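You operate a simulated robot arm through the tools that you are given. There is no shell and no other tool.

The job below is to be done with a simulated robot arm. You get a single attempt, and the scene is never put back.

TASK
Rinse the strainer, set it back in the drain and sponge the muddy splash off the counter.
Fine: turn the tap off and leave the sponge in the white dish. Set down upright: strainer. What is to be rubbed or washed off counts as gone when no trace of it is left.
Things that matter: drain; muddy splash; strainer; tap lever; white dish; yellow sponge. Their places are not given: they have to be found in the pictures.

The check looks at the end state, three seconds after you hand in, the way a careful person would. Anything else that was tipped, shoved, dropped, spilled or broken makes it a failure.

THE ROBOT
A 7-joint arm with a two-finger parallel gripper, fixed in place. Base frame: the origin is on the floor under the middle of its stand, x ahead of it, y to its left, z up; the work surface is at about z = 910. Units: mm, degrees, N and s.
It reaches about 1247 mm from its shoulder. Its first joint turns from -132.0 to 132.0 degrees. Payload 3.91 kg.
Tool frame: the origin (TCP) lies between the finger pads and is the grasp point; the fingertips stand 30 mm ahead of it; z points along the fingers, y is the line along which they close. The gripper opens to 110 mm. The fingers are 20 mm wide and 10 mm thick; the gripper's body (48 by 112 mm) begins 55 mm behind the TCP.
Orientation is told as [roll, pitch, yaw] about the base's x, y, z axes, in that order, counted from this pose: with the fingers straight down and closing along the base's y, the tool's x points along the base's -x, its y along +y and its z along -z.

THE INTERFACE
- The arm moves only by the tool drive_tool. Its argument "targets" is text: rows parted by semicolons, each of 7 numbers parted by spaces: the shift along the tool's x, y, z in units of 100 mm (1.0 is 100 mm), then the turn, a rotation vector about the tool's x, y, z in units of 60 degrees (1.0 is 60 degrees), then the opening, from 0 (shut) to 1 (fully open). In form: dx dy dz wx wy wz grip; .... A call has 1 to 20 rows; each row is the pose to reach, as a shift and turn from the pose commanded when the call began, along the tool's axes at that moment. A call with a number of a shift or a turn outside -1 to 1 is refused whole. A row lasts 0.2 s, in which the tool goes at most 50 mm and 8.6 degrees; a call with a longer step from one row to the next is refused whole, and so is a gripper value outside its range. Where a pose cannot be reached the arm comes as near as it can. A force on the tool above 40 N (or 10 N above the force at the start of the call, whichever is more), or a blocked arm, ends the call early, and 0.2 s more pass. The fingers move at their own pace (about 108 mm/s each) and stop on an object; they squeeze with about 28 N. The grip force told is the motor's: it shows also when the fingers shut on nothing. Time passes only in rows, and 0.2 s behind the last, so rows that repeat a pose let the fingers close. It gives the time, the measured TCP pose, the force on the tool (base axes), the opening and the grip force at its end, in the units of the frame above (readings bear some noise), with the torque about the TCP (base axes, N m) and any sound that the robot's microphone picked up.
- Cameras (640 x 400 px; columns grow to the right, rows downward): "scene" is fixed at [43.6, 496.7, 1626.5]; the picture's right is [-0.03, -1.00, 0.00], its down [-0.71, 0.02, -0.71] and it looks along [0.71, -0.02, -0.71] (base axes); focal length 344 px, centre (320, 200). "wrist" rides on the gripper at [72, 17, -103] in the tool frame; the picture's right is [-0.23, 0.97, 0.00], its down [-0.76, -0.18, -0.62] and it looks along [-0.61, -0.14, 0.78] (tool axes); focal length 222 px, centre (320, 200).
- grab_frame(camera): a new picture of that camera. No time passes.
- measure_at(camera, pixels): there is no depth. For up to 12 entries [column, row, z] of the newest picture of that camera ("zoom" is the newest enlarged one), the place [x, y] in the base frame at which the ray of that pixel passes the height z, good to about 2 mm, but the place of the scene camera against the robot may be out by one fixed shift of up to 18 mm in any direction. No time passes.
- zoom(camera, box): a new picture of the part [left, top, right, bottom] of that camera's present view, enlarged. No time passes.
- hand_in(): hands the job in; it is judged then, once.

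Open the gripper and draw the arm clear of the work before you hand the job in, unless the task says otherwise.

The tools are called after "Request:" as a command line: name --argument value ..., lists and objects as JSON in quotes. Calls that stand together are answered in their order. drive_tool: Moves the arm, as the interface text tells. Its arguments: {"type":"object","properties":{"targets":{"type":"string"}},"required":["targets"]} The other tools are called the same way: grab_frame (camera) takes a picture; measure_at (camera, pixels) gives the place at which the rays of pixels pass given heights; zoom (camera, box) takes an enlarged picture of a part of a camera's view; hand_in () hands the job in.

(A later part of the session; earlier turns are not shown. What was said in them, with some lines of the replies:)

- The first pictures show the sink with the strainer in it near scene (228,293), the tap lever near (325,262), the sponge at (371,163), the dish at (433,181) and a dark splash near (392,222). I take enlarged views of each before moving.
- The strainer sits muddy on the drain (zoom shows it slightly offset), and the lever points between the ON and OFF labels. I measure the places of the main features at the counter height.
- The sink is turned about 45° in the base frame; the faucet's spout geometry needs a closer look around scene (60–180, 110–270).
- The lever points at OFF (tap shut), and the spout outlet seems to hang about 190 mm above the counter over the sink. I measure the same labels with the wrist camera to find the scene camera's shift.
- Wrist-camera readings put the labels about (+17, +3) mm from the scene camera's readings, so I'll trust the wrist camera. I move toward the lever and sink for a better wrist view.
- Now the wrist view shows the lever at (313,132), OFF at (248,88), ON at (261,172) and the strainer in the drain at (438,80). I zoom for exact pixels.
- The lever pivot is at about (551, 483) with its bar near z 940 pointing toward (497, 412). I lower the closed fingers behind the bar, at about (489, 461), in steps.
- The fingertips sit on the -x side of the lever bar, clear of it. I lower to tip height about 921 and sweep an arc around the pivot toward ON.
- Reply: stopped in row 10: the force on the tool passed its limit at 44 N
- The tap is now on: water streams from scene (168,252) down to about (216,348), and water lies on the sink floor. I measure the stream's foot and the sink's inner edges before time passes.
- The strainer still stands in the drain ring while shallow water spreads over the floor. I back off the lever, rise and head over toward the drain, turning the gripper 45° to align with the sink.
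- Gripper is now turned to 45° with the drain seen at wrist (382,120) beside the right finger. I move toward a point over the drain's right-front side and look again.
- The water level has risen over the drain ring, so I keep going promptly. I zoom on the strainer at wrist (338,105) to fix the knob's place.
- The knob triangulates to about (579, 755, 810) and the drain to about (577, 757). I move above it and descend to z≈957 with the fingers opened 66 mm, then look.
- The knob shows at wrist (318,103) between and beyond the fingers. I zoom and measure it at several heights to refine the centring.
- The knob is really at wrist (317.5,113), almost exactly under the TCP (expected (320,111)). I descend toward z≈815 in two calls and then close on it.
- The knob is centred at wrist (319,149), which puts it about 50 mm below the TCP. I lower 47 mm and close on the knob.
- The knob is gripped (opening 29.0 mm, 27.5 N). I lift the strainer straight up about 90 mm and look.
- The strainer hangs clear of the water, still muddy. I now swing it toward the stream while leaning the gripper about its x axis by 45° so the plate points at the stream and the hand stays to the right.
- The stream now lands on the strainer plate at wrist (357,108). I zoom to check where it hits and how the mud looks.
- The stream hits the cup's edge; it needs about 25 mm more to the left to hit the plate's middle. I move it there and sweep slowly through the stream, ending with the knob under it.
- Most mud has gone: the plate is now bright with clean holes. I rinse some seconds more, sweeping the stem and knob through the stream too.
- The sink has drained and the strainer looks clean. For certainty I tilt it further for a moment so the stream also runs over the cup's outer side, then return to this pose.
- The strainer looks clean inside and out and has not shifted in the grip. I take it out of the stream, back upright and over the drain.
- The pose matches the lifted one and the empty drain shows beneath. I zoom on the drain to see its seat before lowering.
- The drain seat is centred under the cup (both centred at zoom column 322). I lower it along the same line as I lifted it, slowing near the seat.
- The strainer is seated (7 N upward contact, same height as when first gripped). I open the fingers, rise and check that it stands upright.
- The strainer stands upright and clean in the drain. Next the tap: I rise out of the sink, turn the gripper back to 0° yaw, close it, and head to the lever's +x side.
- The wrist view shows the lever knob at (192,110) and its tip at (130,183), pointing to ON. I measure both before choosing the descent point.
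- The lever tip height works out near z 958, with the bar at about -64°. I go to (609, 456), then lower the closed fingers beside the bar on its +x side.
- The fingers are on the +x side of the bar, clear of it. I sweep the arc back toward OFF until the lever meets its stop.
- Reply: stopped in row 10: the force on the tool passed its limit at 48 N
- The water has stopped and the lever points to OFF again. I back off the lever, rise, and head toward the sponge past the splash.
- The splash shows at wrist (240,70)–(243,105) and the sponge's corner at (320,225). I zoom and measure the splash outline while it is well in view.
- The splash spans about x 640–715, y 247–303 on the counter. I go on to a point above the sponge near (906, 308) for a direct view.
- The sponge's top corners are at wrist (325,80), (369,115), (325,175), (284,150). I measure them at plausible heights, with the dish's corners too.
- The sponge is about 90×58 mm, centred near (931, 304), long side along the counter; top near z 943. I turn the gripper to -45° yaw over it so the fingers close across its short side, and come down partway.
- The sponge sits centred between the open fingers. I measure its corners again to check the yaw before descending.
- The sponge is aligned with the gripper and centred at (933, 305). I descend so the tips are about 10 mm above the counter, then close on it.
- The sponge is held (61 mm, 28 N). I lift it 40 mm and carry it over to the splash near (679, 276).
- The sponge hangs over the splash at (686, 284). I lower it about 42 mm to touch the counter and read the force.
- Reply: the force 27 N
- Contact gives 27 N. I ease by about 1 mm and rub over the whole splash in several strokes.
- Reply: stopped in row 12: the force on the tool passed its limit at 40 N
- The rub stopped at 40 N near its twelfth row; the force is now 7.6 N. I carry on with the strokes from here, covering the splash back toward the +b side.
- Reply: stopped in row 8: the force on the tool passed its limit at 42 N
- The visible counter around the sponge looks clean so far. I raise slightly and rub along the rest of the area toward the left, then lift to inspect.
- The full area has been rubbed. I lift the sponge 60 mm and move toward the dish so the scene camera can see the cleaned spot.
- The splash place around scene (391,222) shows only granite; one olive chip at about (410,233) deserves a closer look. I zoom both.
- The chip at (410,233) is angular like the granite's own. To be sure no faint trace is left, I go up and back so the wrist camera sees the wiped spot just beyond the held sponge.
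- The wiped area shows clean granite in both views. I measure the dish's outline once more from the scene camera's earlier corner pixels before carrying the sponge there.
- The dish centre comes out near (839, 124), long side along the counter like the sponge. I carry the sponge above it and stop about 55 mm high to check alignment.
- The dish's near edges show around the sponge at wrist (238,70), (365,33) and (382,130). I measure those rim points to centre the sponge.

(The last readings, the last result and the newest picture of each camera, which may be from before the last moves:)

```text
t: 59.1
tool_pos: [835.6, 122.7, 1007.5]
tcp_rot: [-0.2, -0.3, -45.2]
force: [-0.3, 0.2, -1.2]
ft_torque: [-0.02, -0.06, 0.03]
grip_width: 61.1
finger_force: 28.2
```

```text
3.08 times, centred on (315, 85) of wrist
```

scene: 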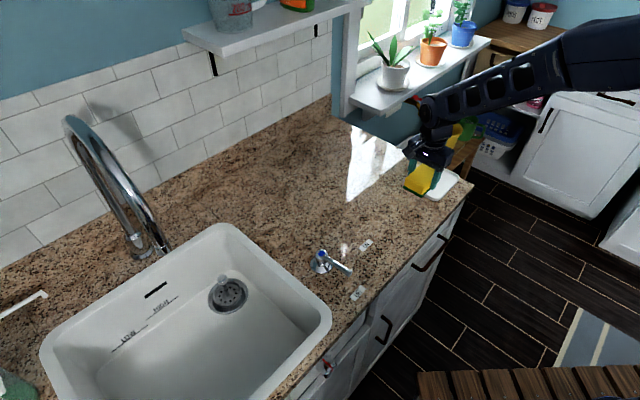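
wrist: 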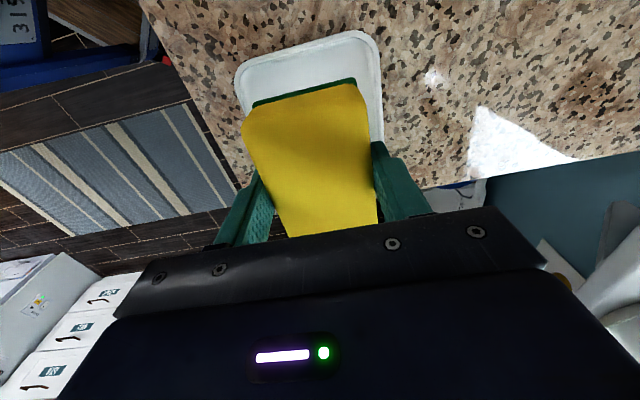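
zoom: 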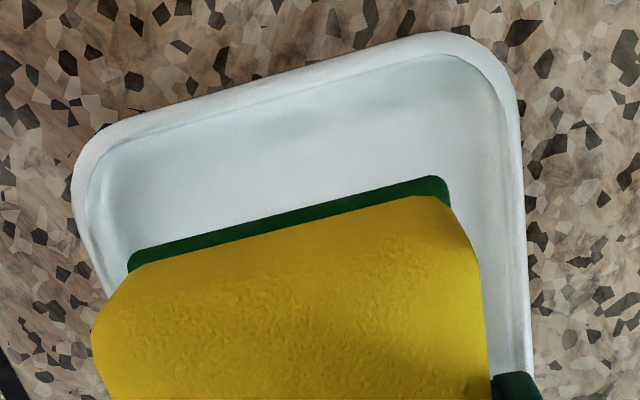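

The dish spans b 623–735 and a 438–577, so the sponge needs only about 3 mm more. I correct that and lower toward the dish floor.

Request:
drive_tool --targets "-0.03 0.01 0.15 0 0 0 0.2; -0.03 0.01 0.3 0 0 0 0.2; -0.03 0.01 0.42 0 0 0 0.2; -0.03 0.01 0.48 0 0 0 0.2"

Request:
zoom --camera "scene" --box '[380, 120, 480, 220]'

Request:
zoom --camera "wrist" --box '[200, 20, 420, 220]'

```text
t: 60.1
tool_pos: [839.7, 123.2, 960.1]
tcp_rot: [-0.2, -0.2, -45.0]
force: [0.2, 0.6, 0.2]
ft_torque: [0.03, 0.01, 0.01]
grip_width: 60.9
finger_force: 27.8
```

```text
4.00 times, centred on (430, 170) of scene
```

zoom: 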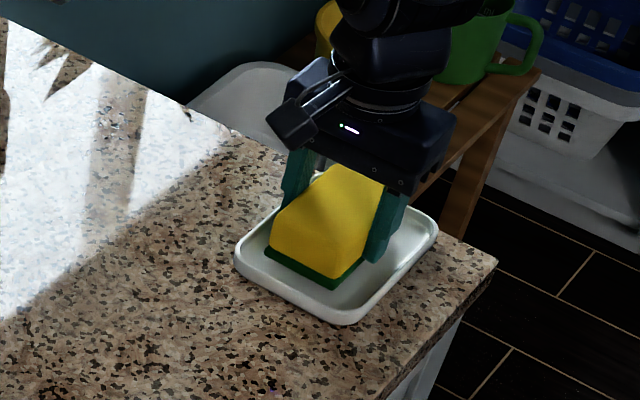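

```text
2.00 times, centred on (310, 120) of wrist
```

zoom: 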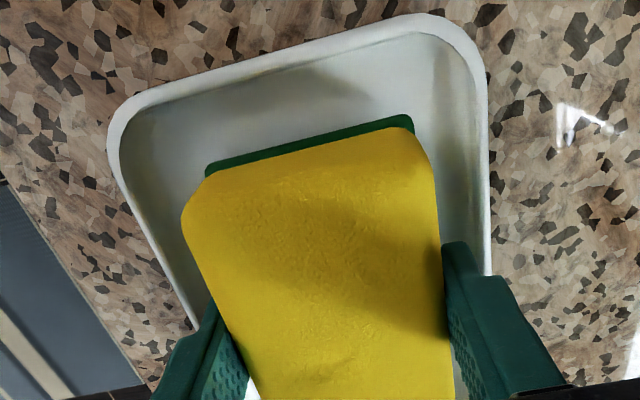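

The sponge is inside the dish outline with no contact yet at z 960. I lower in small steps and watch the force.

Request:
drive_tool --targets "0 0 0.015 0 0 0 0.2; 0 0 0.03 0 0 0 0.2; 0 0 0.04 0 0 0 0.2"

```text
t: 60.9
tool_pos: [840.4, 123.0, 955.5]
tcp_rot: [-0.1, -0.4, -45.1]
force: [-0.1, -0.4, 0.6]
ft_torque: [0.02, 0.0, 0.0]
grip_width: 61.2
finger_force: 27.8
```

Still no contact at z about 956. I lower 2 mm more in fine steps.

Request:
drive_tool --targets "0 0 0.01 0 0 0 0.2; 0 0 0.02 0 0 0 0.2"

```text
t: 61.5
tool_pos: [841.1, 122.3, 954.9]
tcp_rot: [0.0, -0.4, -45.0]
force: [-2.2, 4.7, 11.5]
ft_torque: [0.17, -0.07, 0.04]
grip_width: 61.1
finger_force: 27.8
```

The sponge rests on the dish (11.5 N). I open the fingers a few millimetres only, so they stay inside the dish rim, then rise straight up.

Request:
drive_tool --targets "0 0 0 0 0 0 0.62; 0 0 0 0 0 0 0.65; 0 0 0 0 0 0 0.65; 0 0 -0.15 0 0 0 0.65; 0 0 -0.35 0 0 0 0.65; 0 0 -0.6 0 0 0 0.7; 0 0 -0.95 0 0 0 0.7"

Request:
grab_frame --camera "wrist"

Request:
zoom --camera "scene" --box '[380, 120, 480, 220]'

```text
t: 63.1
tool_pos: [843.3, 121.8, 1047.8]
tcp_rot: [-0.2, -0.2, -45.1]
force: [0.5, -0.3, -0.4]
ft_torque: [0.0, 0.03, 0.01]
grip_width: 76.9
finger_force: 0.0
```

```text
taken
```

wrist: 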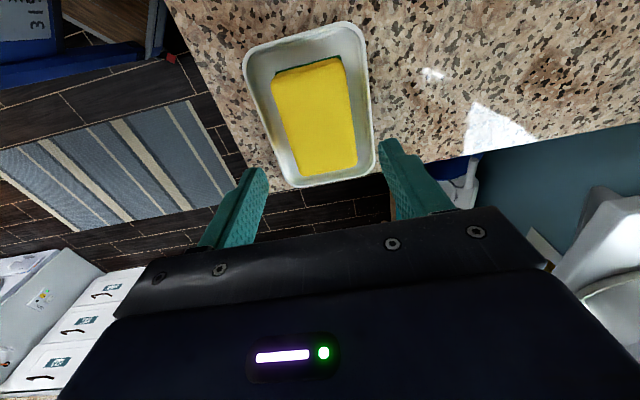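

```text
4.00 times, centred on (430, 170) of scene
```

zoom: 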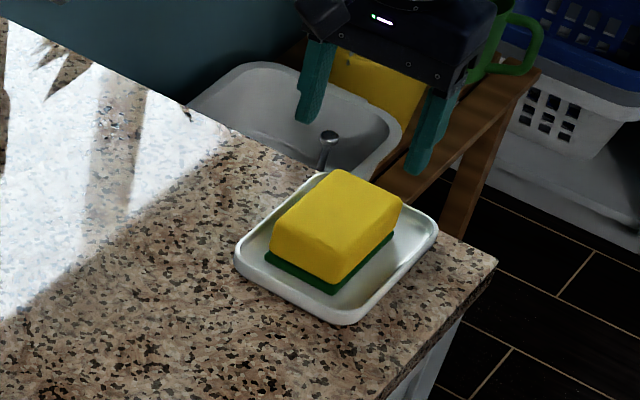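

The sponge lies in the dish. I rise and move back over the wiped spot to inspect it and the lever with the empty gripper.

Request:
drive_tool --targets "0.1 0 -0.3 0 0 0 0.8; 0.4 0 -0.6 0 0 0 1; 0.7 0 -0.8 0 0 0 1; 0.95 0 -0.8 0 0 0 1"

Request:
drive_tool --targets "0.3 0 0 0 0 0 1; 0.6 0 0 0 0 0 1; 0.9 0 0 0 0 0 1"

Request:
grab_frame --camera "wrist"

Request:
grab_frame --camera "scene"

Request:
zoom --camera "wrist" --box '[220, 20, 420, 160]'

```text
t: 64.1
tool_pos: [772.1, 191.0, 1129.9]
tcp_rot: [-0.2, -0.2, -45.1]
force: [-0.4, 0.5, -0.7]
ft_torque: [0.02, 0.05, 0.0]
grip_width: 110.2
finger_force: 0.1
```

```text
t: 64.9
tool_pos: [710.4, 254.5, 1126.2]
tcp_rot: [-0.1, -0.4, -45.0]
force: [0.1, 0.6, -0.1]
ft_torque: [0.03, 0.03, -0.02]
grip_width: 110.2
finger_force: 0.0
```

```text
taken
```

wrist: 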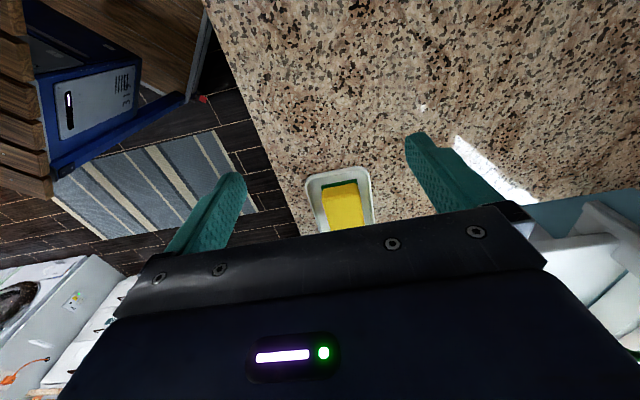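

```text
taken
```

scene: 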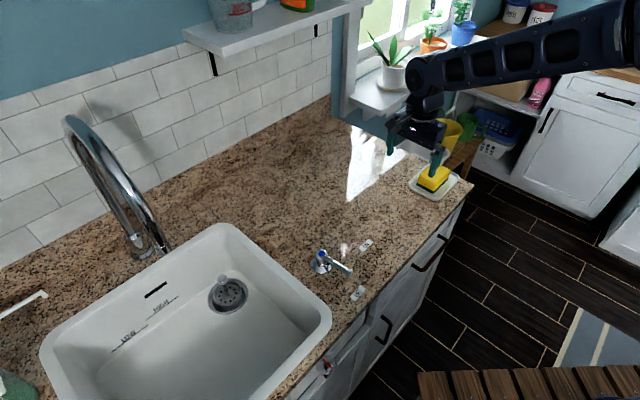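

```text
2.86 times, centred on (320, 90) of wrist
```

zoom: 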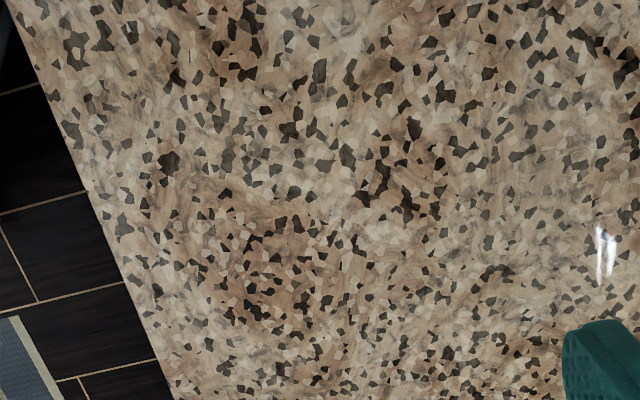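

The counter is clean of mud in the close view, and the sponge sits in the dish. I check the lever, spout and strainer once more in enlarged views.

Request:
zoom --camera "scene" --box '[180, 250, 280, 330]'

Request:
zoom --camera "scene" --box '[290, 210, 430, 310]'

Request:
zoom --camera "scene" --box '[40, 100, 340, 400]'

Request:
zoom --camera "scene" --box '[390, 140, 480, 220]'

```text
5.00 times, centred on (230, 290) of scene
```

zoom: 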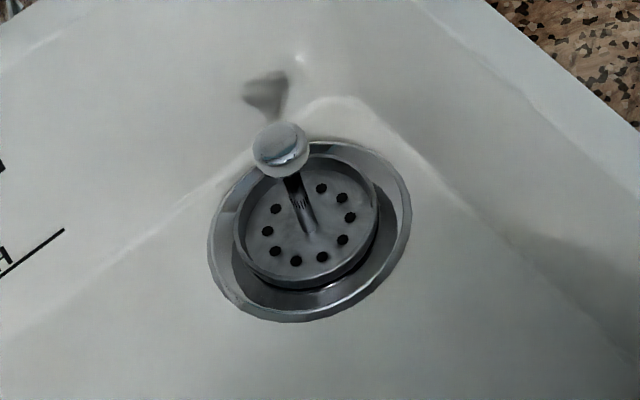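

```text
4.00 times, centred on (360, 260) of scene
```

zoom: 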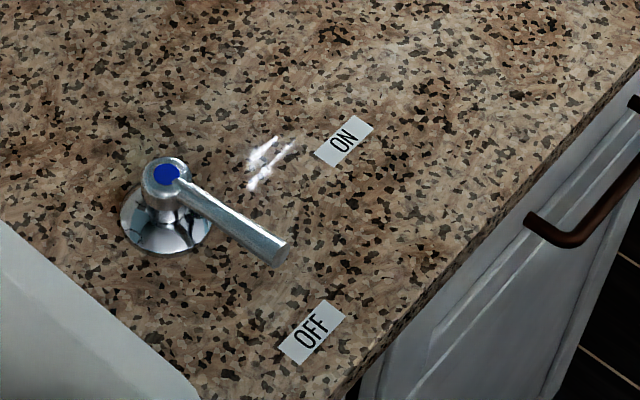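

```text
1.33 times, centred on (190, 250) of scene
```

zoom: 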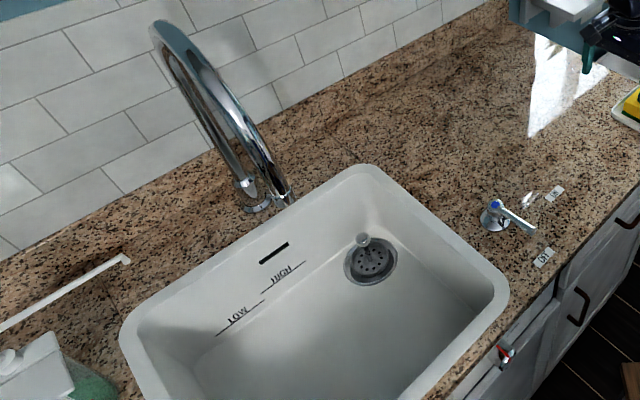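

```text
5.00 times, centred on (435, 180) of scene
```

zoom: 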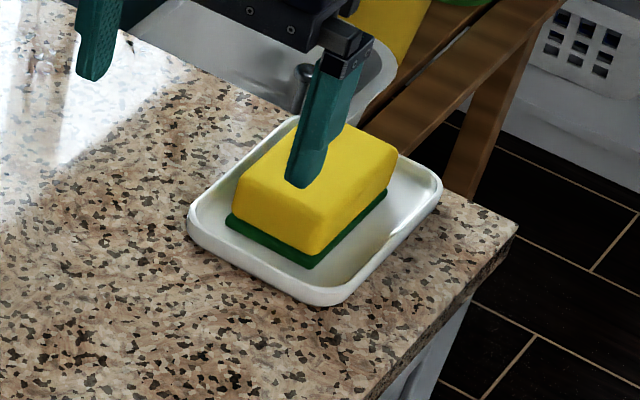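

All looks right: lever at OFF with no stream, strainer upright and clean in the drain, counter clean, sponge in the dish. I raise the open gripper further clear of the work.

Request:
drive_tool --targets "0 0 -0.3 0 0 0 1; 0 0 -0.6 0 0 0 1; 0 0 -0.9 0 0 0 1; 0 0 -0.9 0 0 0 1"

Request:
grab_frame --camera "scene"

```text
t: 65.9
tool_pos: [708.5, 253.8, 1217.6]
tcp_rot: [-0.3, -0.3, -45.1]
force: [0.0, 0.0, 0.3]
ft_torque: [0.01, -0.02, -0.03]
grip_width: 109.8
finger_force: 0.1
```

```text
taken
```

scene: 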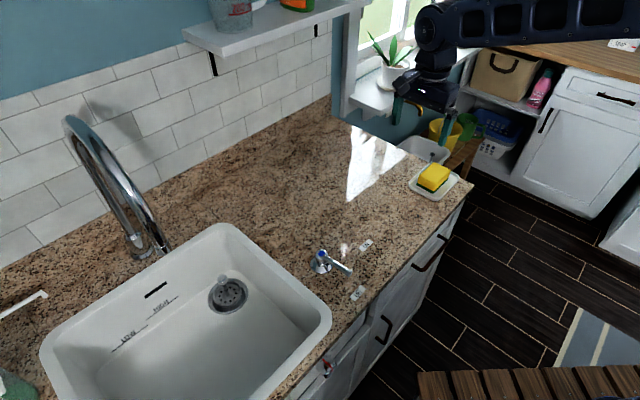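

The arm is clear with the gripper open, and the final picture shows everything in place: strainer at (230,293), lever on OFF at (345,270), sponge in the dish at (433,178), clean counter at (391,222). I hand the job in.

Request:
hand_in

```text
The job is handed in.
```

The strainer has been rinsed and is back upright in the drain. The muddy splash is off the counter, the tap is off, and the sponge is in the white dish. I have handed the job in; the check's result has not come back.

- **Strainer:** I held it under the running tap until the close-up pictures showed no mud on the top, the stem or the part of the outer side in view. I did not see its underside. It went back into the drain at the same height it started from.
- **Splash:** I rubbed the whole area with the sponge. Close-up views from both cameras afterwards showed only granite.
- **Tap:** The lever is back at its OFF stop, no water is running, and the sink drained empty.
- **Sponge:** It rests inside the dish rim and did not shift when I let go.

The last pictures show nothing else tipped, moved or spilled. The arm is raised clear with the gripper open.
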